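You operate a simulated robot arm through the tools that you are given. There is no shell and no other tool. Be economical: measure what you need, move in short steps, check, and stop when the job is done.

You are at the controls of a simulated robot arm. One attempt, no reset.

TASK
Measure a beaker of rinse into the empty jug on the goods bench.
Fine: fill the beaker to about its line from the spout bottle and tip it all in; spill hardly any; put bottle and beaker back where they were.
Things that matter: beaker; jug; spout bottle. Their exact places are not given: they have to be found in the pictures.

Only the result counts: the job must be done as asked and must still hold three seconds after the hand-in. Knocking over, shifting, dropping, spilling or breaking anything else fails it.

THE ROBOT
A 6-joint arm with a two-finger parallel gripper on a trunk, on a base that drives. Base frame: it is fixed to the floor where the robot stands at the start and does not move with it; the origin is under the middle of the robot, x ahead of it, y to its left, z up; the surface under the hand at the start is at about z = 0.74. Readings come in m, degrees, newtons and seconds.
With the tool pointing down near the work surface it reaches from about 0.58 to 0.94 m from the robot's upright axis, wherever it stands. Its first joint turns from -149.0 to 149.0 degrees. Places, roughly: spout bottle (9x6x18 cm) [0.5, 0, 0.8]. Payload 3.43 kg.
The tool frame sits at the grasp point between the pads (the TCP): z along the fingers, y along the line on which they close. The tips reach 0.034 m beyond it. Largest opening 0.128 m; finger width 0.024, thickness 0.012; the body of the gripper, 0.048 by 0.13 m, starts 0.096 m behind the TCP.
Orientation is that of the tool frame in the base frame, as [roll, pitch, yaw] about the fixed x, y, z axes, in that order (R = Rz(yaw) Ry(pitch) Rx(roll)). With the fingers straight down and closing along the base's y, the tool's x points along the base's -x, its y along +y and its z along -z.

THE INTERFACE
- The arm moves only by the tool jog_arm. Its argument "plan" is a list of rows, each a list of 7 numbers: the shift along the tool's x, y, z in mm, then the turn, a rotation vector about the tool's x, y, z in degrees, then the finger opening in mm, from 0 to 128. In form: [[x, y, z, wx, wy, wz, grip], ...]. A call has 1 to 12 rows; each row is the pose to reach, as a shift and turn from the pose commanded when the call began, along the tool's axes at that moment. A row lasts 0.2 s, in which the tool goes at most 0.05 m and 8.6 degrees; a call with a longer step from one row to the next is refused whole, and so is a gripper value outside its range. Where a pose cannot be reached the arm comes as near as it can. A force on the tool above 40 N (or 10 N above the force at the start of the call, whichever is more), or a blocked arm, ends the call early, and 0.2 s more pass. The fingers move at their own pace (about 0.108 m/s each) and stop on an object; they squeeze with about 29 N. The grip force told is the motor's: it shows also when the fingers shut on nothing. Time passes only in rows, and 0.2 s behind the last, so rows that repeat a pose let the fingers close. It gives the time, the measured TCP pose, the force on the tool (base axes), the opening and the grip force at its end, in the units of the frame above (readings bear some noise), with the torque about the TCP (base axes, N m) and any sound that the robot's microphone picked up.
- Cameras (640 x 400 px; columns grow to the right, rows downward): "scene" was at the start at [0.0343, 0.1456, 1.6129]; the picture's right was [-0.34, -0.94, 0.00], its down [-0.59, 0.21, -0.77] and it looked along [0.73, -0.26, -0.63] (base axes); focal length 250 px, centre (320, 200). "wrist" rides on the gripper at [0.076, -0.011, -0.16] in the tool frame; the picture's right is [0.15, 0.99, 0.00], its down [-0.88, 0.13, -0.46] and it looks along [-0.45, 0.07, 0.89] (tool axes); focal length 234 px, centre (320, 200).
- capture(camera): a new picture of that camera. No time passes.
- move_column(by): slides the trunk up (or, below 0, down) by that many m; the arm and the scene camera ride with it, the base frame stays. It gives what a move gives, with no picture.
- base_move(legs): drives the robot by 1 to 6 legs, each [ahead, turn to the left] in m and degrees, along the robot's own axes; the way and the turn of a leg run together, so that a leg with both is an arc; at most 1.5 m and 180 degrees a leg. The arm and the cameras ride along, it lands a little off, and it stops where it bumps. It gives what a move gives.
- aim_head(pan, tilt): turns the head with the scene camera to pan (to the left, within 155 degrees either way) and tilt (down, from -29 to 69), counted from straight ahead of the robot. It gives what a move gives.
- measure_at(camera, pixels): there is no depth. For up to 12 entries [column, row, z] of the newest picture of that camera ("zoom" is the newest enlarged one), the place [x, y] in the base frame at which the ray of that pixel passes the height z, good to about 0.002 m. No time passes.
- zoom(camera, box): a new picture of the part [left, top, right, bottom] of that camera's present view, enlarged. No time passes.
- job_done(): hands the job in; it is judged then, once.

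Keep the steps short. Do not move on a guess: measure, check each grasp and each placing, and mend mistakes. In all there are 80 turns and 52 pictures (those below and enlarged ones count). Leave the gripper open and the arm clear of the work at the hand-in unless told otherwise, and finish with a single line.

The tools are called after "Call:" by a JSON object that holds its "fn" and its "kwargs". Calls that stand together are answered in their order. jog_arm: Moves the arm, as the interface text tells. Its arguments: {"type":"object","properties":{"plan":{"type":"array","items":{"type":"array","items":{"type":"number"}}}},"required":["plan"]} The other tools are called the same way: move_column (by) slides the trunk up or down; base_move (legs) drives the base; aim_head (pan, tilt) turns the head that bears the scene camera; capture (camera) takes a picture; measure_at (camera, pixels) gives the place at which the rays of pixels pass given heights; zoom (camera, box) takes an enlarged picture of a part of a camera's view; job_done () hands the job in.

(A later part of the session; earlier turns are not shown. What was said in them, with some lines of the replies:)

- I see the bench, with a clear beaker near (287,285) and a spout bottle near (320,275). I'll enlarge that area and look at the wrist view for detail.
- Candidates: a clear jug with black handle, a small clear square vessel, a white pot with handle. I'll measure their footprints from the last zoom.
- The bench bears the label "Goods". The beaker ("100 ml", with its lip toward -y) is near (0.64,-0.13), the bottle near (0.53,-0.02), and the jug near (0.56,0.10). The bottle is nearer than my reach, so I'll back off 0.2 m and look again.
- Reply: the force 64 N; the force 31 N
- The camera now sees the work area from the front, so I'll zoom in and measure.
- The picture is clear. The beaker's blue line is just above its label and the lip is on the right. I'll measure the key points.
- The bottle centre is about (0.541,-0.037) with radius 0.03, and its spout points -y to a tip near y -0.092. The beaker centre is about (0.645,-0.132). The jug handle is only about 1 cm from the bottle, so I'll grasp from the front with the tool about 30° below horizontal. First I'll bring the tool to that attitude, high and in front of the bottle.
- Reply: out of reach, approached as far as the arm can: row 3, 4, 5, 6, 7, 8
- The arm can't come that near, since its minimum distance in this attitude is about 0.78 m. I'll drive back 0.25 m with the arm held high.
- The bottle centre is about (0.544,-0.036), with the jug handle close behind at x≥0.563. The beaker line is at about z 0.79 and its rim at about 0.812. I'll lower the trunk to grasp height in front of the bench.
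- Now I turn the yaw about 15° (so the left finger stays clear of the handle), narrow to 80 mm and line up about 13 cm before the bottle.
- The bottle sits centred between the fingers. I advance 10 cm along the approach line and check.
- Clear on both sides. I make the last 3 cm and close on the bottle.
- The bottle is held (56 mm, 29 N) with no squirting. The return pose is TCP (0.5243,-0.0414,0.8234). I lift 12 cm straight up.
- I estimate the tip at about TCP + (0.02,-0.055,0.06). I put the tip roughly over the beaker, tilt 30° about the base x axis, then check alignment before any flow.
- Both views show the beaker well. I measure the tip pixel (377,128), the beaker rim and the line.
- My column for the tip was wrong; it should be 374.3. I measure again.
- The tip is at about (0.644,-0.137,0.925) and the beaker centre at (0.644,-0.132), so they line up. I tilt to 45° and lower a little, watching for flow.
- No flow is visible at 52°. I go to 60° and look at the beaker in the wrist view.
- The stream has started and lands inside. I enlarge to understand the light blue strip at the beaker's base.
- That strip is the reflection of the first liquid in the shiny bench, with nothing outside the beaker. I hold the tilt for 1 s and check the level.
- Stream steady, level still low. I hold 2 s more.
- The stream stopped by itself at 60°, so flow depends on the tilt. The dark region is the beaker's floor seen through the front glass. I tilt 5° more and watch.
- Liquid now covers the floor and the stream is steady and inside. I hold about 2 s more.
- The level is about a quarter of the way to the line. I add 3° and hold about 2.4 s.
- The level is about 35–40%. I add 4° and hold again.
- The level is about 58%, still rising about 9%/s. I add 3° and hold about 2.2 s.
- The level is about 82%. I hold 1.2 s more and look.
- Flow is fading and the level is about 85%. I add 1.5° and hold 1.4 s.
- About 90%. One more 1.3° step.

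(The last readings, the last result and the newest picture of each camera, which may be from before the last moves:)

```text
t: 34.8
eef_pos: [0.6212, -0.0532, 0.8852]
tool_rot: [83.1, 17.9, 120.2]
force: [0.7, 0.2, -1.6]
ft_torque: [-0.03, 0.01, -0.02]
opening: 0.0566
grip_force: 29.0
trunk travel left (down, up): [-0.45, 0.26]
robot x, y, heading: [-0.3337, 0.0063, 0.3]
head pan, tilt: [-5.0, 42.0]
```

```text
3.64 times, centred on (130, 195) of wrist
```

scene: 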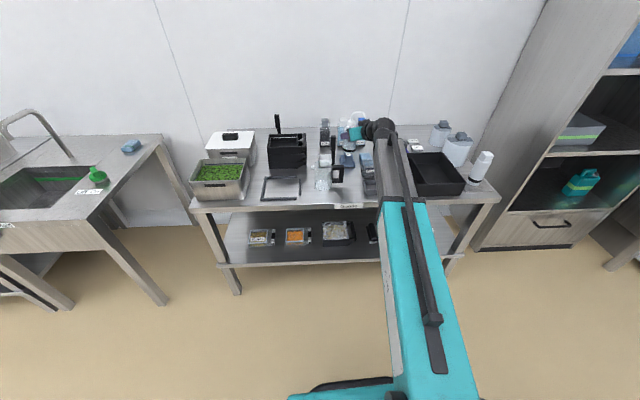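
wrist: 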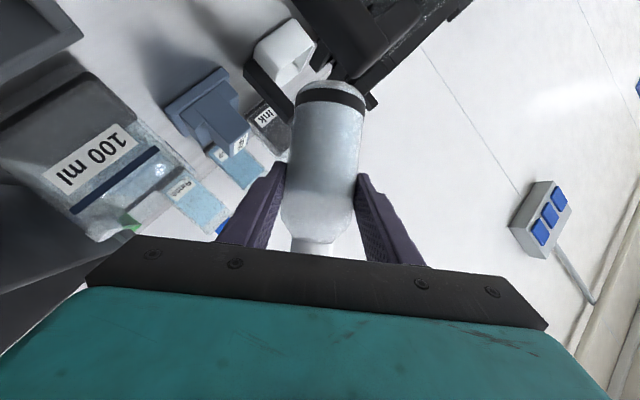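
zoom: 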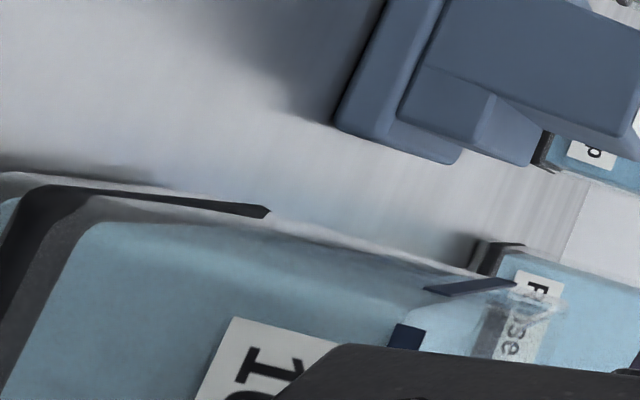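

The surface is now at the line. I tilt the bottle back upright in place and rise 6 cm.

Call:
{"fn": "jog_arm", "kwargs": {"plan": [[0, 0, 0, 3.76, 2.015, -6.51, 50], [0, 0, 0, 7.52, 4.03, -13.02, 50], [0, 0, 0, 11.28, 6.05, -19.53, 50], [0, 0, 0, 15.04, 8.06, -26.04, 50], [0, 0, 0, 18.8, 10.08, -32.55, 50], [-4, 11, 1.4, 22.56, 12.09, -39.06, 50], [-8, 23, 2.8, 26.32, 14.11, -45.57, 50], [-11, 34, 4.1, 30.08, 16.12, -52.08, 50], [-15, 45, 5.5, 33.84, 18.14, -58.59, 50], [-18.4, 56.7, 6.9, 37.6, 20.15, -65.1, 50], [-18.4, 56.7, 6.9, 37.6, 20.15, -65.1, 50]]}}

Call:
{"fn": "zoom", "kwargs": {"camera": "scene", "box": [305, 105, 413, 205]}}

```text
t: 37.2
eef_pos: [0.6223, -0.053, 0.9444]
tool_rot: [-180.0, 59.9, -165.3]
force: [-1.0, 0.0, -1.3]
ft_torque: [-0.01, 0.01, 0.04]
opening: 0.0565
grip_force: 29.3
trunk travel left (down, up): [-0.45, 0.26]
robot x, y, heading: [-0.3291, 0.0047, 0.2]
head pan, tilt: [-5.0, 42.0]
```

```text
4.00 times, centred on (359, 155) of scene
```

zoom: 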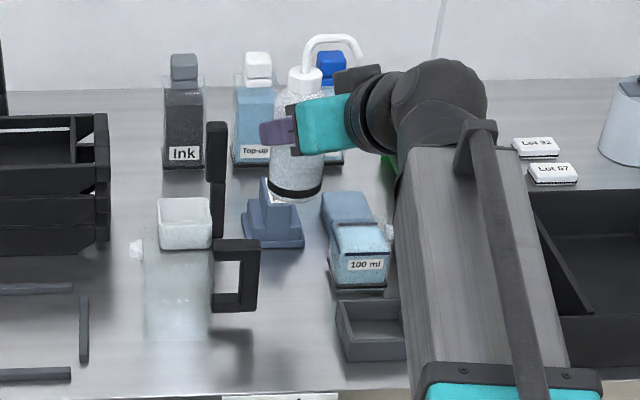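

Bottle upright, beaker filled, and the bench around looks dry. Now I carry the bottle back above its place.

Call:
{"fn": "jog_arm", "kwargs": {"plan": [[16, 12, -27, 0, 0, 0, 50], [31, 24, -53, 0, 0, 0, 50], [45.9, 36.1, -79.5, 0, 0, 0, 50], [45.9, 36.1, -79.5, 0, 0, 0, 50]]}}

```text
t: 38.2
eef_pos: [0.5236, -0.0409, 0.9446]
tool_rot: [179.7, 60.0, -165.4]
force: [0.4, 0.1, -1.3]
ft_torque: [-0.02, 0.02, -0.05]
opening: 0.0564
grip_force: 29.1
trunk travel left (down, up): [-0.45, 0.26]
robot x, y, heading: [-0.3309, 0.0039, 0.1]
head pan, tilt: [-5.0, 42.0]
```

Right over the place. I lower 12 cm, slowly at the end.

Call:
{"fn": "jog_arm", "kwargs": {"plan": [[30, 0, 17.3, 0, 0, 0, 50], [60, 0, 34.6, 0, 0, 0, 50], [85, 0, 49, 0, 0, 0, 50], [98, 0, 56.6, 0, 0, 0, 50], [102, 0, 58.9, 0, 0, 0, 50], [103.5, 0, 59.8, 0, 0, 0, 50], [104.3, 0, 60.2, 0, 0, 0, 50]]}}

Call:
{"fn": "zoom", "kwargs": {"camera": "scene", "box": [305, 125, 397, 205]}}

```text
t: 39.8
eef_pos: [0.5243, -0.0428, 0.8246]
tool_rot: [179.8, 60.1, -165.4]
force: [0.2, -0.9, -2.4]
ft_torque: [-0.02, 0.02, 0.01]
opening: 0.0564
grip_force: 29.7
trunk travel left (down, up): [-0.45, 0.26]
robot x, y, heading: [-0.3297, 0.0036, 0.4]
head pan, tilt: [-5.0, 42.0]
```

```text
5.00 times, centred on (351, 165) of scene
```

zoom: 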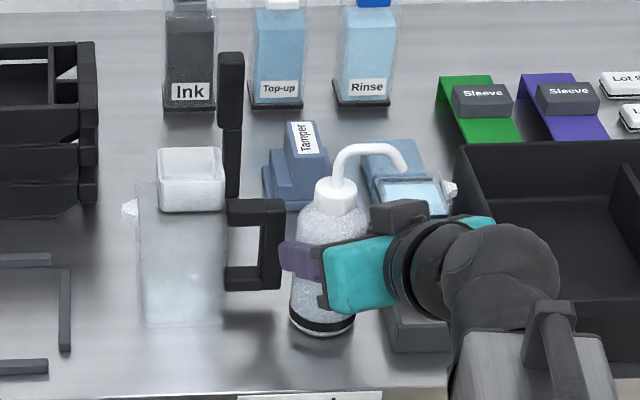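

Not yet bearing (force -2.4). I lower in 1 mm steps.

Call:
{"fn": "jog_arm", "kwargs": {"plan": [[0.9, 0, 0.5, 0, 0, 0, 50], [1.3, 0, 0.75, 0, 0, 0, 50], [1.3, 0, 0.75, 0, 0, 0, 50]]}}

```text
t: 40.6
eef_pos: [0.5247, -0.0422, 0.8241]
tool_rot: [179.7, 60.0, -165.5]
force: [-1.1, 0.9, 3.4]
ft_torque: [-0.01, -0.05, -0.01]
opening: 0.0565
grip_force: 29.5
trunk travel left (down, up): [-0.45, 0.26]
robot x, y, heading: [-0.3283, 0.0062, 0.3]
head pan, tilt: [-5.0, 42.0]
```

Touching now (+3.4 N). I open to 80 mm and back straight out 14 cm.

Call:
{"fn": "jog_arm", "kwargs": {"plan": [[0, 0, 0, 0, 0, 0, 70], [0, 0, 0, 0, 0, 0, 80], [0, 0, 0, 0, 0, 0, 80], [8, 0, -14, 0, 0, 0, 80], [25, 0, -43, 0, 0, 0, 80], [47, 0, -81, 0, 0, 0, 80], [60, 0, -104, 0, 0, 0, 80]]}}

Call:
{"fn": "zoom", "kwargs": {"camera": "scene", "box": [305, 125, 397, 205]}}

```text
t: 42.2
eef_pos: [0.4307, -0.0797, 0.8231]
tool_rot: [179.8, 60.0, -165.4]
force: [0.1, 0.2, -0.1]
ft_torque: [0.02, 0.0, 0.03]
opening: 0.08
grip_force: 0.1
out of reach, approached as far as the arm can: row 7
trunk travel left (down, up): [-0.45, 0.26]
robot x, y, heading: [-0.3298, 0.0069, 0.2]
head pan, tilt: [-5.0, 42.0]
```

```text
5.00 times, centred on (351, 165) of scene
```

zoom: 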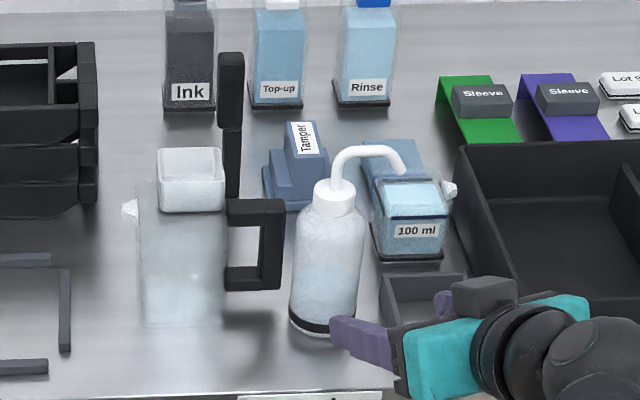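

The bottle stands back in its place, and the level is at the line. I measure the beaker and the tray wall next to it for the beaker grasp.

Call:
{"fn": "measure_at", "kwargs": {"camera": "zoom", "pixels": [[470, 220, 0.74], [462, 185, 0.74], [470, 220, 0.8], [462, 185, 0.8], [376, 258, 0.74], [440, 258, 0.74], [455, 190, 0.805], [374, 193, 0.812], [446, 195, 0.812], [394, 218, 0.79], [446, 218, 0.79], [460, 145, 0.8]]}}

Call:
{"fn": "zoom", "kwargs": {"camera": "scene", "box": [360, 140, 400, 180]}}

```text
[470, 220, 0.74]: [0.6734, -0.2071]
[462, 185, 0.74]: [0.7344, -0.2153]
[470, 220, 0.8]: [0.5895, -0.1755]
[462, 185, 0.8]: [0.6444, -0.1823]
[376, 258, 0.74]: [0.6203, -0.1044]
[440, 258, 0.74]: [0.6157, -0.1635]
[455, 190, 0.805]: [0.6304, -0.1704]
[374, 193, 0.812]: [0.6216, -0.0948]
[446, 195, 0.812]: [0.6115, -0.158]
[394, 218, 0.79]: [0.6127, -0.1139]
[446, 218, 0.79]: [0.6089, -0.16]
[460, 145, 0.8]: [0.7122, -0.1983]
```

```text
10.00 times, centred on (380, 160) of scene
```

zoom: 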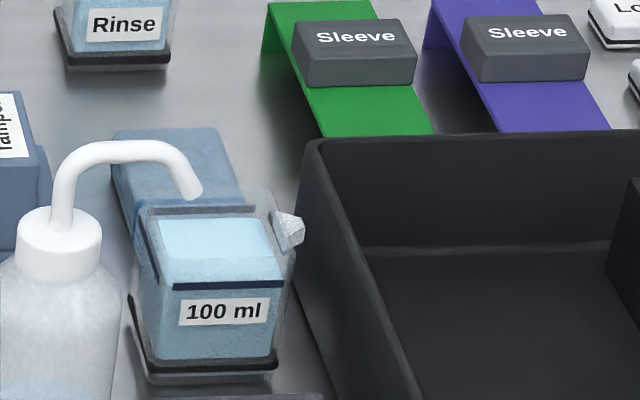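

Tray wall at y≈-0.198, bottle at x<0.574, and the lip on the beaker's -y face. A front grasp would foul the bottle, so I'll grasp the beaker from above with the fingers on its ±x faces and the tool leaning toward +y. The beaker's yaw is about -4.5°. First I raise the trunk and drive forward a little.

Call:
{"fn": "move_column", "kwargs": {"by": 0.2}}

Call:
{"fn": "base_move", "kwargs": {"legs": [[0.12, 0]]}}

```text
t: 44.3
eef_pos: [0.4313, -0.078, 1.0237]
tool_rot: [179.7, 59.9, -165.5]
force: [-0.2, 0.1, -0.6]
ft_torque: [-0.01, 0.02, 0.01]
opening: 0.0802
grip_force: 0.0
trunk travel left (down, up): [-0.65, 0.06]
robot x, y, heading: [-0.3259, 0.0071, 0.2]
head pan, tilt: [-5.0, 42.0]
```

```text
t: 45.6
eef_pos: [0.5499, -0.0774, 1.0226]
tool_rot: [179.7, 59.9, -165.5]
force: [0.7, -0.2, -0.4]
ft_torque: [0.03, -0.04, 0.02]
opening: 0.0801
grip_force: 0.0
trunk travel left (down, up): [-0.65, 0.06]
robot x, y, heading: [-0.2095, 0.0074, 0.2]
head pan, tilt: [-5.0, 42.0]
```

Now I swing the tool in free air toward the leaning, x-closing attitude, with the camera on the +y side.

Call:
{"fn": "jog_arm", "kwargs": {"plan": [[-4.6, -5.9, 4.5, 5.79, 1.51, 5.8, 92], [-9.1, -11.8, 9.1, 11.58, 3.01, 11.6, 92], [-13.7, -17.7, 13.6, 17.37, 4.52, 17.4, 92], [-18.2, -23.6, 18.2, 23.16, 6.03, 23.2, 92], [-22.8, -29.5, 22.7, 28.95, 7.54, 29, 92], [-27.3, -35.4, 27.3, 34.74, 9.04, 34.8, 92], [-31.9, -41.4, 31.8, 40.53, 10.55, 40.6, 92], [-36.5, -47.3, 36.4, 46.32, 12.06, 46.4, 92], [-41, -53.2, 41, 52.11, 13.57, 52.2, 92], [-45.6, -59, 45.5, 57.9, 15.07, 58, 92], [-50, -65, 50, 63.69, 16.58, 63.8, 92], [-54.7, -70.9, 54.6, 69.5, 18.1, 69.6, 92]]}}

```text
t: 48.2
eef_pos: [0.6393, -0.1279, 1.0424]
tool_rot: [176.8, 32.3, 95.0]
force: [0.0, 0.0, -0.4]
ft_torque: [-0.01, 0.0, 0.0]
opening: 0.092
grip_force: 0.1
trunk travel left (down, up): [-0.65, 0.06]
robot x, y, heading: [-0.2075, 0.0091, 0.1]
head pan, tilt: [-5.0, 42.0]
```

The arm reaches this well. I finish the turn and look at the beaker from here.

Call:
{"fn": "jog_arm", "kwargs": {"plan": [[0, 0, 0, 4, 1, 4, 92], [0, 0, 0, 8.1, 2.1, 8.15, 92], [0, 0, 0, 8.1, 2.1, 8.15, 92]]}}

Call:
{"fn": "capture", "kwargs": {"camera": "wrist"}}

```text
t: 49.0
eef_pos: [0.6392, -0.1274, 1.0428]
tool_rot: [179.9, 29.9, 85.7]
force: [0.2, 0.6, 0.5]
ft_torque: [-0.01, -0.04, -0.01]
opening: 0.0919
grip_force: 0.0
trunk travel left (down, up): [-0.65, 0.06]
robot x, y, heading: [-0.2113, 0.0078, 0.4]
head pan, tilt: [-5.0, 42.0]
```

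```text
9 pictures are left
```

wrist: 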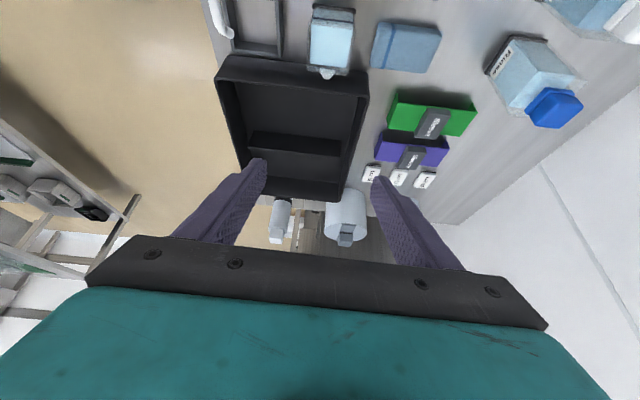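

I see the beaker (~332,40), its lip (328,74), the block behind it with a gap, and the tray. I measure them all.

Call:
{"fn": "measure_at", "kwargs": {"camera": "wrist", "pixels": [[312, 8, 0.812], [354, 10, 0.812], [308, 68, 0.812], [350, 68, 0.812], [327, 76, 0.805], [310, 78, 0.745], [348, 78, 0.745], [371, 66, 0.765], [377, 22, 0.765], [371, 66, 0.74], [222, 55, 0.8], [368, 95, 0.8]]}}

Call:
{"fn": "zoom", "kwargs": {"camera": "wrist", "box": [280, 0, 400, 90]}}

```text
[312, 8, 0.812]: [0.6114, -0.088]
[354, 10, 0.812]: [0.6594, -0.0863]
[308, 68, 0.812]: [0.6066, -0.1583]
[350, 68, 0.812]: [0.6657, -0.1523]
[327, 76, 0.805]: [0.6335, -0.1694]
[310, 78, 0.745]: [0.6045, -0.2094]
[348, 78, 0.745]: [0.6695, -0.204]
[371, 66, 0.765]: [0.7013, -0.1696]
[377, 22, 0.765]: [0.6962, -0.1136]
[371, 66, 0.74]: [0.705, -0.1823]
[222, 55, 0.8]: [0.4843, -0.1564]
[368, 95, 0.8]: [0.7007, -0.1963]
```

```text
4.44 times, centred on (340, 45) of wrist
```

zoom: 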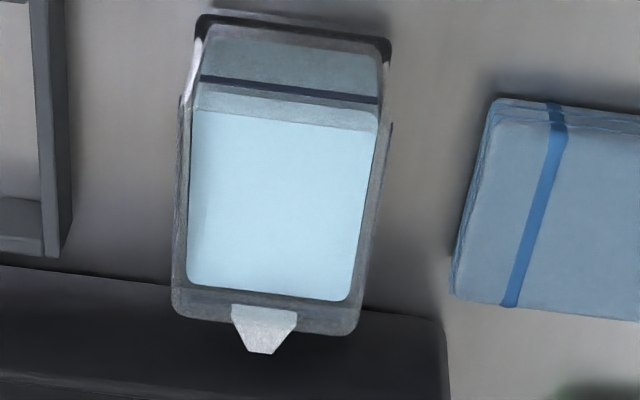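

Call:
{"fn": "measure_at", "kwargs": {"camera": "zoom", "pixels": [[181, 100, 0.812], [392, 125, 0.812], [172, 312, 0.812], [357, 330, 0.812], [265, 354, 0.805], [452, 290, 0.765], [490, 100, 0.765], [200, 22, 0.742], [388, 48, 0.742], [70, 200, 0.77], [178, 200, 0.812], [375, 200, 0.812]]}}

```text
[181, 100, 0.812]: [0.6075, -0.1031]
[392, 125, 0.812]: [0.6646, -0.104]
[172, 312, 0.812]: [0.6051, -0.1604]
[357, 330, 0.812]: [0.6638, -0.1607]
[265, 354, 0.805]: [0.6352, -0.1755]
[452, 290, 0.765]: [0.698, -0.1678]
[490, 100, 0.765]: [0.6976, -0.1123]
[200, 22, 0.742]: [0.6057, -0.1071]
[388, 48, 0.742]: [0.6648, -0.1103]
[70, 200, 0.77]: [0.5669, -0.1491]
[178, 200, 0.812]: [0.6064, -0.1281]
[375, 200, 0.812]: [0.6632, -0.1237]
```

The beaker centre is (0.635,-0.132), about 58 mm square, with yaw near -1°, and there is 3–4 cm free in front and behind. I descend straight down to TCP z 0.79, correcting yaw by 3°.

Call:
{"fn": "jog_arm", "kwargs": {"plan": [[20, -0.6, 36, -0.8, 0, -1.4, 92], [40, -1.3, 73, -1.65, 0, -2.86, 92], [60, -2, 109, -1.65, 0, -2.86, 92], [80, -2.6, 146, -1.65, 0, -2.86, 92], [98, -3.2, 179, -1.65, 0, -2.86, 92], [112, -3.6, 204, -1.65, 0, -2.86, 92], [121.7, -3.9, 221.7, -1.65, 0, -2.86, 92], [121.7, -3.9, 221.7, -1.65, 0, -2.86, 92]]}}

Call:
{"fn": "capture", "kwargs": {"camera": "wrist"}}

```text
t: 50.8
eef_pos: [0.6355, -0.1324, 0.7911]
tool_rot: [179.9, 30.1, 89.0]
force: [-0.3, -0.5, 0.0]
ft_torque: [-0.05, 0.0, -0.03]
opening: 0.092
grip_force: 0.0
trunk travel left (down, up): [-0.65, 0.06]
robot x, y, heading: [-0.2096, 0.0066, 0.2]
head pan, tilt: [-5.0, 42.0]
```

```text
7 pictures are left
```

wrist: 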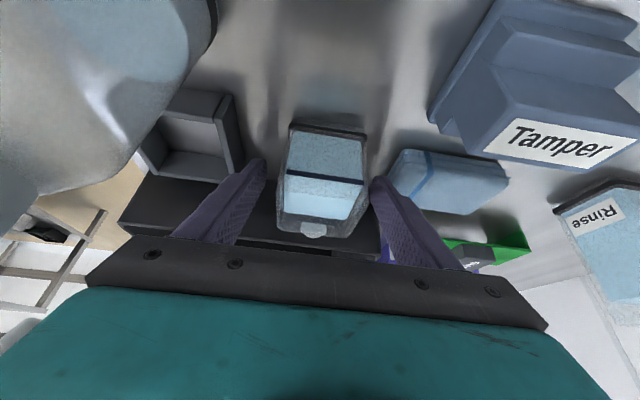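

The beaker is centred between the fingers, with its level at the line. I close gently.

Call:
{"fn": "jog_arm", "kwargs": {"plan": [[0, 0, 0, 0, 0, 0, 76], [0, 0, 0, 0, 0, 0, 66], [0, 0, 0, 0, 0, 0, 60], [0, 0, 0, 0, 0, 0, 54], [0, 0, 0, 0, 0, 0, 52], [0, 0, 0, 0, 0, 0, 52]]}}

```text
t: 52.2
eef_pos: [0.635, -0.1313, 0.7911]
tool_rot: [180.0, 29.9, 89.0]
force: [-0.9, -0.4, 0.6]
ft_torque: [-0.03, 0.06, -0.02]
opening: 0.0597
grip_force: 29.2
trunk travel left (down, up): [-0.65, 0.06]
robot x, y, heading: [-0.2078, 0.0074, 0.3]
head pan, tilt: [-5.0, 42.0]
```

Held (59.7 mm, 29 N). I lift straight up 20 cm smoothly.

Call:
{"fn": "jog_arm", "kwargs": {"plan": [[-5, 0, -8.7, 0, 0, 0, 52], [-14, 0, -24, 0, 0, 0, 52], [-25, 0, -43, 0, 0, 0, 52], [-36, 0, -62.6, 0, 0, 0, 52], [-47, 0, -82, 0, 0, 0, 52], [-58, 0, -101, 0, 0, 0, 52], [-69, 0, -120, 0, 0, 0, 52], [-80, 0, -139, 0, 0, 0, 52], [-90, 0, -156.5, 0, 0, 0, 52], [-97, 0, -168.7, 0, 0, 0, 52], [-99.7, 0, -173.4, 0, 0, 0, 52]]}}

Call:
{"fn": "capture", "kwargs": {"camera": "wrist"}}

```text
t: 54.6
eef_pos: [0.6363, -0.1316, 0.9907]
tool_rot: [-180.0, 29.9, 89.1]
force: [0.2, -0.2, -2.1]
ft_torque: [0.01, -0.02, 0.01]
opening: 0.0595
grip_force: 28.8
trunk travel left (down, up): [-0.65, 0.06]
robot x, y, heading: [-0.2089, 0.0045, 0.5]
head pan, tilt: [-5.0, 42.0]
```

```text
6 pictures are left
```

wrist: 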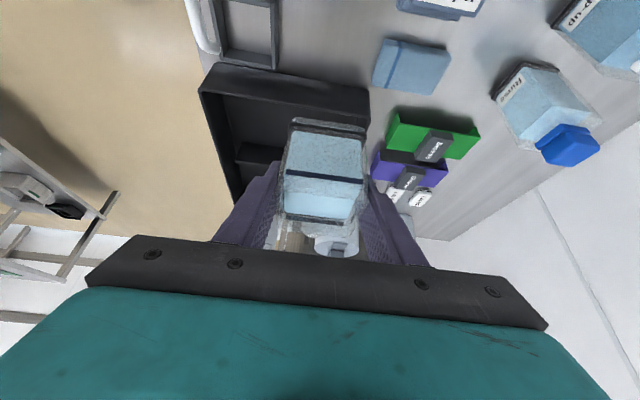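

Beaker lifted cleanly. Next I locate the jug's opening from the head camera.

Call:
{"fn": "zoom", "kwargs": {"camera": "scene", "box": [285, 120, 395, 230]}}

```text
3.64 times, centred on (340, 175) of scene
```

zoom: 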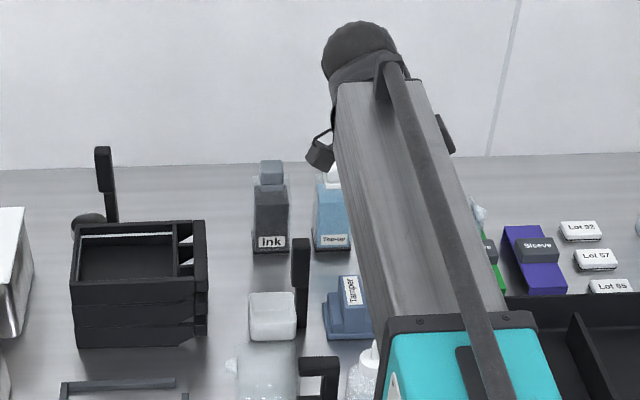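

I see the jug's top back rim at row ~345, but the view is cut off. I carry the beaker upright to the jug's +y side, high, and look with the wrist camera.

Call:
{"fn": "jog_arm", "kwargs": {"plan": [[10, -2.6, -6.2, 0, 0, 0, 52], [33, -8.6, -20.4, 0, 0, 0, 52], [61, -15.9, -37.7, 0, 0, 0, 52], [91, -23.7, -56.2, 0, 0, 0, 52], [121, -31.5, -74.7, 0, 0, 0, 52], [151, -39.3, -93.2, 0, 0, 0, 52], [181, -47.1, -111.8, 0, 0, 0, 52], [211, -54.9, -130.3, 0, 0, 0, 52], [239, -62.2, -147.6, 0, 0, 0, 52], [260, -67.7, -160.5, 0, 0, 0, 52], [273.2, -71.1, -168.7, 0, 0, 0, 52], [273.2, -71.1, -168.7, 0, 0, 0, 52]]}}

Call:
{"fn": "capture", "kwargs": {"camera": "wrist"}}

```text
t: 57.2
eef_pos: [0.5685, 0.1893, 0.9985]
tool_rot: [180.0, 29.9, 89.0]
force: [-0.2, 0.7, -1.5]
ft_torque: [-0.01, 0.0, -0.01]
opening: 0.0595
grip_force: 29.1
trunk travel left (down, up): [-0.65, 0.06]
robot x, y, heading: [-0.21, 0.006, 0.5]
head pan, tilt: [-5.0, 42.0]
```

```text
4 pictures are left
```

wrist: 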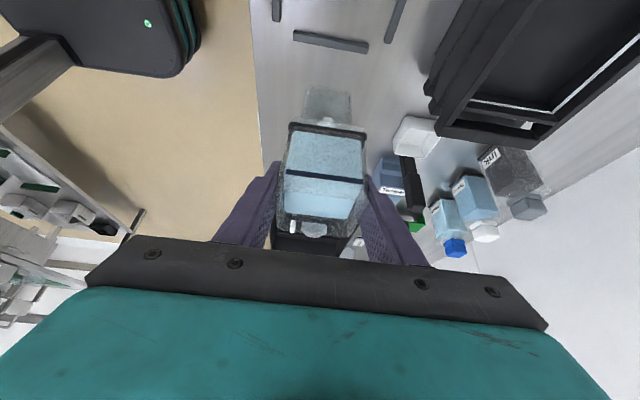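

The jug shows at (305–352, 88–125). I measure its x extent.

Call:
{"fn": "measure_at", "kwargs": {"camera": "wrist", "pixels": [[307, 90, 0.745], [350, 93, 0.745], [305, 118, 0.87], [353, 120, 0.87], [305, 118, 0.85], [353, 120, 0.85], [328, 122, 0.87]]}}

Call:
{"fn": "zoom", "kwargs": {"camera": "wrist", "box": [270, 70, 390, 145]}}

```text
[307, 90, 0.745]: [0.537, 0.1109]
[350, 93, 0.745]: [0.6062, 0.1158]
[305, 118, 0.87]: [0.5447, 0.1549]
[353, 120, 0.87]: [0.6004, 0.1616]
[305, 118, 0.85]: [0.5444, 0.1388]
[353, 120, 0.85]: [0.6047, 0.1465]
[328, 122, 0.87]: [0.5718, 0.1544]
```

```text
5.33 times, centred on (330, 108) of wrist
```

zoom: 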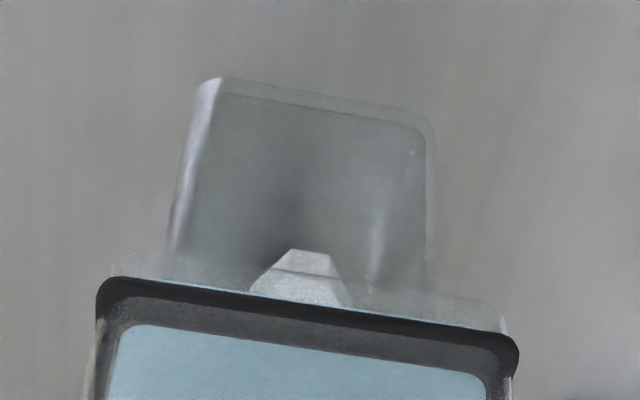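

The jug centre is about (0.572,0.083) and its rim is at about z 0.835. To keep the gripper clear of the bottle when tilting, I turn the upright beaker -65° about vertical, so the lip faces mostly the robot. At the same time I bring it beside the jug opening, still high.

Call:
{"fn": "jog_arm", "kwargs": {"plan": [[-4, 3, 3, 3, 0, 5.2, 52], [-12, 8, 9.5, 7, 0, 12.2, 52], [-20, 14, 16, 11, 0, 19.1, 52], [-28, 20, 23, 15, 0, 26.1, 52], [-37, 26, 30, 19, 0, 33, 52], [-46, 32.5, 37, 23, 0, 40, 52], [-55, 39, 44, 27, 0, 47, 52], [-63, 45, 51, 30.5, 0, 53, 52], [-67.2, 47.8, 54.2, 32.4, 0, 56.35, 52], [-67.2, 47.8, 54.2, 32.4, 0, 56.35, 52]]}}

```text
t: 59.4
eef_pos: [0.6241, 0.0992, 0.9474]
tool_rot: [179.2, 27.0, 24.0]
force: [0.9, 0.8, -1.4]
ft_torque: [0.03, -0.04, 0.02]
opening: 0.0597
grip_force: 29.0
out of reach, approached as far as the arm can: row 6, 7, 8, 9, 10
trunk travel left (down, up): [-0.65, 0.06]
robot x, y, heading: [-0.212, 0.0038, 0.4]
head pan, tilt: [-5.0, 42.0]
```

The target was slightly beyond reach, and the beaker is held nearly upright at z 0.947. I tilt by 20° (below the pouring angle), which should bring the arm inside its reach, and read the pose.

Call:
{"fn": "jog_arm", "kwargs": {"plan": [[4, 0, 7, 0, 5, 0, 52], [8, 0, 13, 0, 10, 0, 52], [12, 0, 20, 0, 15, 0, 52], [15, 0, 26, 0, 20, 0, 52], [15, 0, 26, 0, 20, 0, 52]]}}

```text
t: 60.6
eef_pos: [0.6239, 0.0997, 0.9161]
tool_rot: [179.2, 7.1, 24.4]
force: [0.5, -0.4, -1.5]
ft_torque: [-0.01, -0.01, 0.01]
opening: 0.0598
grip_force: 29.0
trunk travel left (down, up): [-0.65, 0.06]
robot x, y, heading: [-0.213, 0.0086, 0.2]
head pan, tilt: [-5.0, 42.0]
```

The tilt is now 23° and the lip should be over the jug at about (0.582,0.081), z≈0.91. I check alignment before pouring.

Call:
{"fn": "zoom", "kwargs": {"camera": "scene", "box": [285, 165, 375, 240]}}

```text
5.33 times, centred on (330, 202) of scene
```

zoom: 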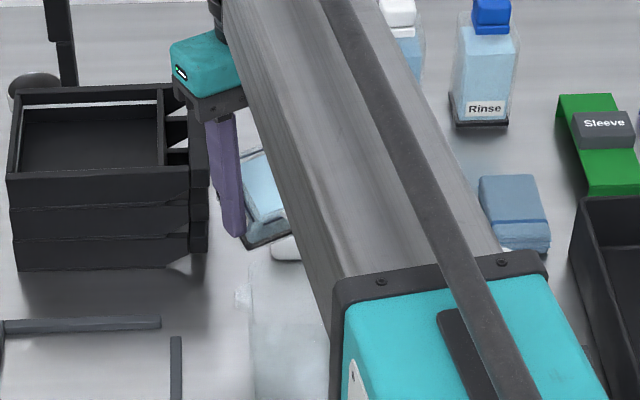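

Call:
{"fn": "measure_at", "kwargs": {"camera": "zoom", "pixels": [[254, 262, 0.835], [240, 297, 0.84], [250, 330, 0.835], [247, 246, 0.86], [283, 215, 0.9]]}}

```text
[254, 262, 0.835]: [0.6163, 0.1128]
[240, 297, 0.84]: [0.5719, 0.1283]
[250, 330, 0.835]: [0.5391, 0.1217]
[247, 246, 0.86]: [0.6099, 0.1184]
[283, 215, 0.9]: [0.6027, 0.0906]
```

Everything lines up: the jug spout is at (0.572,0.128) and the beaker corner is where predicted. I pour slowly from 23° to 53°, keeping the lip over the opening.

Call:
{"fn": "jog_arm", "kwargs": {"plan": [[-1, -0.4, 0.5, 0, 4, 0, 52], [-2, -0.9, 1, 0, 7.5, 0, 52], [-3, -1.3, 1.6, 0, 10.5, 0, 52], [-4, -1.8, 2.1, 0, 13, 0, 52], [-5, -2.2, 2.6, 0, 15.5, 0, 52], [-6, -2.7, 3.2, 0, 18, 0, 52], [-7, -3.1, 3.7, 0, 20.5, 0, 52], [-8, -3.6, 4.2, 0, 23, 0, 52], [-9, -4, 4.8, 0, 25.5, 0, 52], [-10, -4.3, 5, 0, 28, 0, 52], [-10.5, -4.5, 5.3, 0, 30, 0, 52]]}}

Call:
{"fn": "zoom", "kwargs": {"camera": "scene", "box": [290, 175, 350, 240]}}

```text
t: 63.0
eef_pos: [0.6112, 0.1004, 0.912]
tool_rot: [179.1, -23.0, 25.0]
force: [0.4, 0.0, -1.3]
ft_torque: [-0.02, -0.01, 0.03]
opening: 0.0596
grip_force: 28.7
trunk travel left (down, up): [-0.65, 0.06]
robot x, y, heading: [-0.2119, 0.0053, 0.4]
head pan, tilt: [-5.0, 42.0]
```

```text
6.15 times, centred on (320, 208) of scene
```

zoom: 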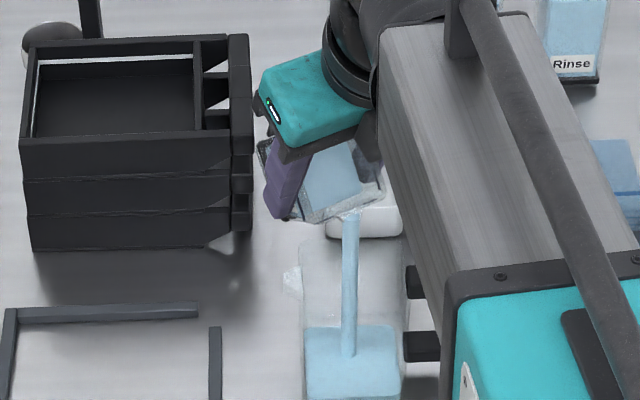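

A clean stream falls into the middle of the jug. I continue slowly from 53° to 80°.

Call:
{"fn": "jog_arm", "kwargs": {"plan": [[-1.4, 0.1, -0.4, 0, 2.5, 0, 52], [-2.8, 0.2, -0.8, 0, 5, 0, 52], [-4.2, 0.3, -1.2, 0, 7.5, 0, 52], [-5.6, 0.4, -1.6, 0, 10, 0, 52], [-7, 0.6, -2, 0, 12.5, 0, 52], [-8.4, 0.7, -2.4, 0, 15, 0, 52], [-9.8, 0.8, -2.8, 0, 17.5, 0, 52], [-11.2, 0.9, -3.2, 0, 20, 0, 52], [-12.6, 1, -3.6, 0, 22.5, 0, 52], [-14, 1.1, -4, 0, 25, 0, 52], [-15.1, 1.2, -4.3, 0, 27, 0, 52]]}}

```text
t: 65.4
eef_pos: [0.5978, 0.0904, 0.9099]
tool_rot: [178.7, -50.1, 25.5]
force: [0.4, -0.3, -0.7]
ft_torque: [0.0, 0.03, 0.01]
opening: 0.0594
grip_force: 28.8
trunk travel left (down, up): [-0.65, 0.06]
robot x, y, heading: [-0.2102, 0.0068, 0.3]
head pan, tilt: [-5.0, 42.0]
```

Call:
{"fn": "jog_arm", "kwargs": {"plan": [[-1.9, -0.3, -1.4, 0, 3, 0, 52], [-3.7, -0.6, -2.9, 0, 6, 0, 52], [-5.6, -0.8, -4.3, 0, 9, 0, 52], [-7.4, -1.1, -5.8, 0, 12, 0, 52], [-9.3, -1.4, -7.2, 0, 15, 0, 52], [-11.2, -1.7, -8.6, 0, 18, 0, 52], [-13, -2, -10.1, 0, 21, 0, 52], [-14.9, -2.2, -11.5, 0, 24, 0, 52], [-16.7, -2.5, -13, 0, 27, 0, 52], [-18.6, -2.8, -14.4, 0, 30, 0, 52], [-18.6, -2.8, -14.4, 0, 30, 0, 52], [-18.6, -2.8, -14.4, 0, 30, 0, 52]]}}

```text
t: 68.0
eef_pos: [0.5758, 0.084, 0.9052]
tool_rot: [175.3, -80.0, 29.1]
force: [0.1, -0.3, -0.3]
ft_torque: [0.03, -0.01, -0.03]
opening: 0.0592
grip_force: 28.9
trunk travel left (down, up): [-0.65, 0.06]
robot x, y, heading: [-0.2111, 0.0091, 0.3]
head pan, tilt: [-5.0, 42.0]
```

I tilt 10° more and hold, to let the last drops run out.

Call:
{"fn": "jog_arm", "kwargs": {"plan": [[0, 0, 0, 0, 5, 0, 52], [0, 0, 0, 0, 10, 0, 52], [0, 0, 0, 0, 10, 0, 52], [0, 0, 0, 0, 10, 0, 52], [0, 0, 0, 0, 10, 0, 52], [0, 0, 0, 0, 10, 0, 52], [0, 0, 0, 0, 10, 0, 52], [0, 0, 0, 0, 10, 0, 52], [0, 0, 0, 0, 10, 0, 52], [0, 0, 0, 0, 10, 0, 52]]}}

```text
t: 70.2
eef_pos: [0.5757, 0.0836, 0.9046]
tool_rot: [87.1, -89.1, 117.4]
force: [-0.4, 0.0, -1.0]
ft_torque: [0.02, 0.04, -0.01]
opening: 0.0592
grip_force: 29.3
trunk travel left (down, up): [-0.65, 0.06]
robot x, y, heading: [-0.2086, 0.0057, 0.3]
head pan, tilt: [-5.0, 42.0]
```

Empty now. I turn it back toward upright, staying over the jug first, then moving off and up.

Call:
{"fn": "jog_arm", "kwargs": {"plan": [[2, 0, 0, 0, -8, 0, 52], [4, 0, 2, 0, -16, 0, 52], [7, 0, 6, 0, -24, 0, 52], [10, 0, 11, 0, -32, 0, 52], [13, 1, 16, 0, -40, 0, 52], [16, 1, 21, 0, -48, 0, 52], [19, 2, 26, 0, -56, 0, 52], [22, 2, 31, 0, -64, 0, 52], [25, 3, 36, 0, -72, 0, 52], [27, 3, 41, 0, -80, 0, 52], [29, 3.5, 45, 0, -88, 0, 52], [30, 3.5, 48, 0, -96, 0, 52]]}}

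```text
t: 72.8
eef_pos: [0.6215, 0.1014, 0.9341]
tool_rot: [179.3, 6.1, 24.4]
force: [-0.1, 0.5, -0.8]
ft_torque: [0.01, -0.05, -0.01]
opening: 0.0595
grip_force: 29.1
trunk travel left (down, up): [-0.65, 0.06]
robot x, y, heading: [-0.21, 0.0092, 0.6]
head pan, tilt: [-5.0, 42.0]
```

Now I swing the empty beaker back to its original attitude and above its place.

Call:
{"fn": "jog_arm", "kwargs": {"plan": [[-8, 20, -4, -1.8, -1.9, -5.6, 52], [-16, 40, -8.5, -3.7, -3.9, -11.2, 52], [-24, 59, -12.8, -5.5, -5.8, -16.9, 52], [-33, 79, -17, -7.3, -7.7, -22.5, 52], [-41, 99, -21.3, -9.2, -9.7, -28.1, 52], [-49, 119, -25.5, -11, -11.6, -33.7, 52], [-57, 139, -29.8, -12.8, -13.6, -39.3, 52], [-65, 158, -34, -14.7, -15.5, -44.9, 52], [-73, 178, -38.3, -16.5, -17.4, -50.6, 52], [-81, 198, -42.5, -18.3, -19.4, -56.2, 52], [-89.4, 217.7, -46.8, -20.15, -21.3, -61.8, 52], [-89.4, 217.7, -46.8, -20.15, -21.3, -61.8, 52]]}}

```text
t: 75.4
eef_pos: [0.6346, -0.1308, 0.9937]
tool_rot: [179.5, 30.8, 88.9]
force: [0.0, -0.6, -0.4]
ft_torque: [-0.01, 0.06, 0.03]
opening: 0.0595
grip_force: 28.3
trunk travel left (down, up): [-0.65, 0.06]
robot x, y, heading: [-0.2083, 0.0082, 0.3]
head pan, tilt: [-5.0, 42.0]
```

Right over its place. I lower it, with the last millimetres slow.

Call:
{"fn": "jog_arm", "kwargs": {"plan": [[16, 0, 27, 0.25, 0.4, 0, 52], [36, 0, 61, 0.5, 0.8, 0, 52], [56, 0.2, 95, 0.5, 0.8, 0, 52], [74, 0.3, 125, 0.5, 0.8, 0, 52], [88, 0.4, 149, 0.5, 0.8, 0, 52], [96, 0.4, 162.5, 0.5, 0.8, 0, 52], [100, 0.4, 169, 0.5, 0.8, 0, 52], [101.5, 0.4, 171.8, 0.5, 0.8, 0, 52], [102.3, 0.4, 173.2, 0.5, 0.8, 0, 52], [102.3, 0.4, 173.2, 0.5, 0.8, 0, 52]]}}

```text
t: 77.6
eef_pos: [0.6358, -0.131, 0.7937]
tool_rot: [-179.9, 29.8, 88.8]
force: [-0.7, 1.0, -0.4]
ft_torque: [0.0, 0.03, -0.02]
opening: 0.0592
grip_force: 28.8
trunk travel left (down, up): [-0.65, 0.06]
robot x, y, heading: [-0.2107, 0.0118, 0.0]
head pan, tilt: [-5.0, 42.0]
```

About 2.5 mm above. I lower in sub-millimetre steps until contact.

Call:
{"fn": "jog_arm", "kwargs": {"plan": [[0.5, 0, 0.87, 0, 0, 0, 52], [0.9, 0, 1.5, 0, 0, 0, 52], [0.9, 0, 1.5, 0, 0, 0, 52]]}}

```text
t: 78.4
eef_pos: [0.6356, -0.1312, 0.7908]
tool_rot: [179.9, 29.8, 88.8]
force: [0.7, 1.6, 1.5]
ft_torque: [-0.04, 0.07, -0.04]
opening: 0.0594
grip_force: 29.4
trunk travel left (down, up): [-0.65, 0.06]
robot x, y, heading: [-0.2115, 0.006, 0.3]
head pan, tilt: [-5.0, 42.0]
```

Contact, and z matches the original 0.791. I open to 92 mm and rise straight up 22 cm.

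Call:
{"fn": "jog_arm", "kwargs": {"plan": [[0, 0, 0, 0, 0, 0, 66], [0, 0, 0, 0, 0, 0, 80], [0, 0, 0, 0, 0, 0, 92], [0, 0, 0, 0, 0, 0, 92], [-8, 0, -14, 0, 0, 0, 92], [-25, 0, -43, 0, 0, 0, 92], [-45, 0, -78, 0, 0, 0, 92], [-65, 0, -113, 0, 0, 0, 92], [-85, 0, -148, 0, 0, 0, 92], [-105, 0, -182, 0, 0, 0, 92]]}}

Call:
{"fn": "capture", "kwargs": {"camera": "wrist"}}

```text
t: 80.6
eef_pos: [0.6363, -0.132, 1.002]
tool_rot: [-180.0, 29.8, 88.8]
force: [0.0, -0.4, -0.5]
ft_torque: [0.01, 0.02, 0.03]
opening: 0.0922
grip_force: 0.0
trunk travel left (down, up): [-0.65, 0.06]
robot x, y, heading: [-0.2103, 0.0072, 0.1]
head pan, tilt: [-5.0, 42.0]
```

```text
0 pictures are left
```

wrist: 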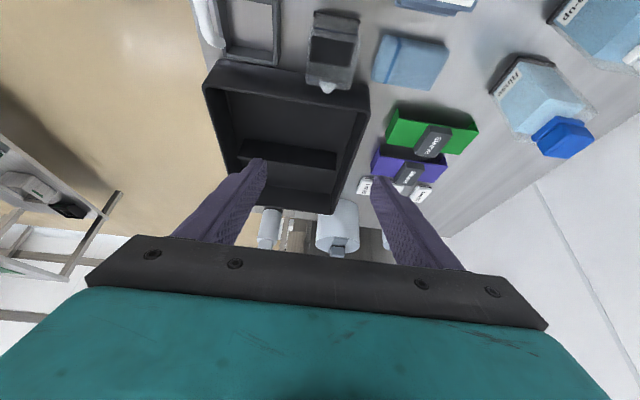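

The beaker stands empty in its old place, the bottle is back, the jug holds the rinse, and the arm is clear with the gripper open. I hand in.

Call:
{"fn": "job_done", "kwargs": {}}

```text
The job is handed in.
```

I filled the beaker to about its line from the spout bottle and poured it all into the jug, saw no spill, set bottle and beaker back in their places, and handed the job in.
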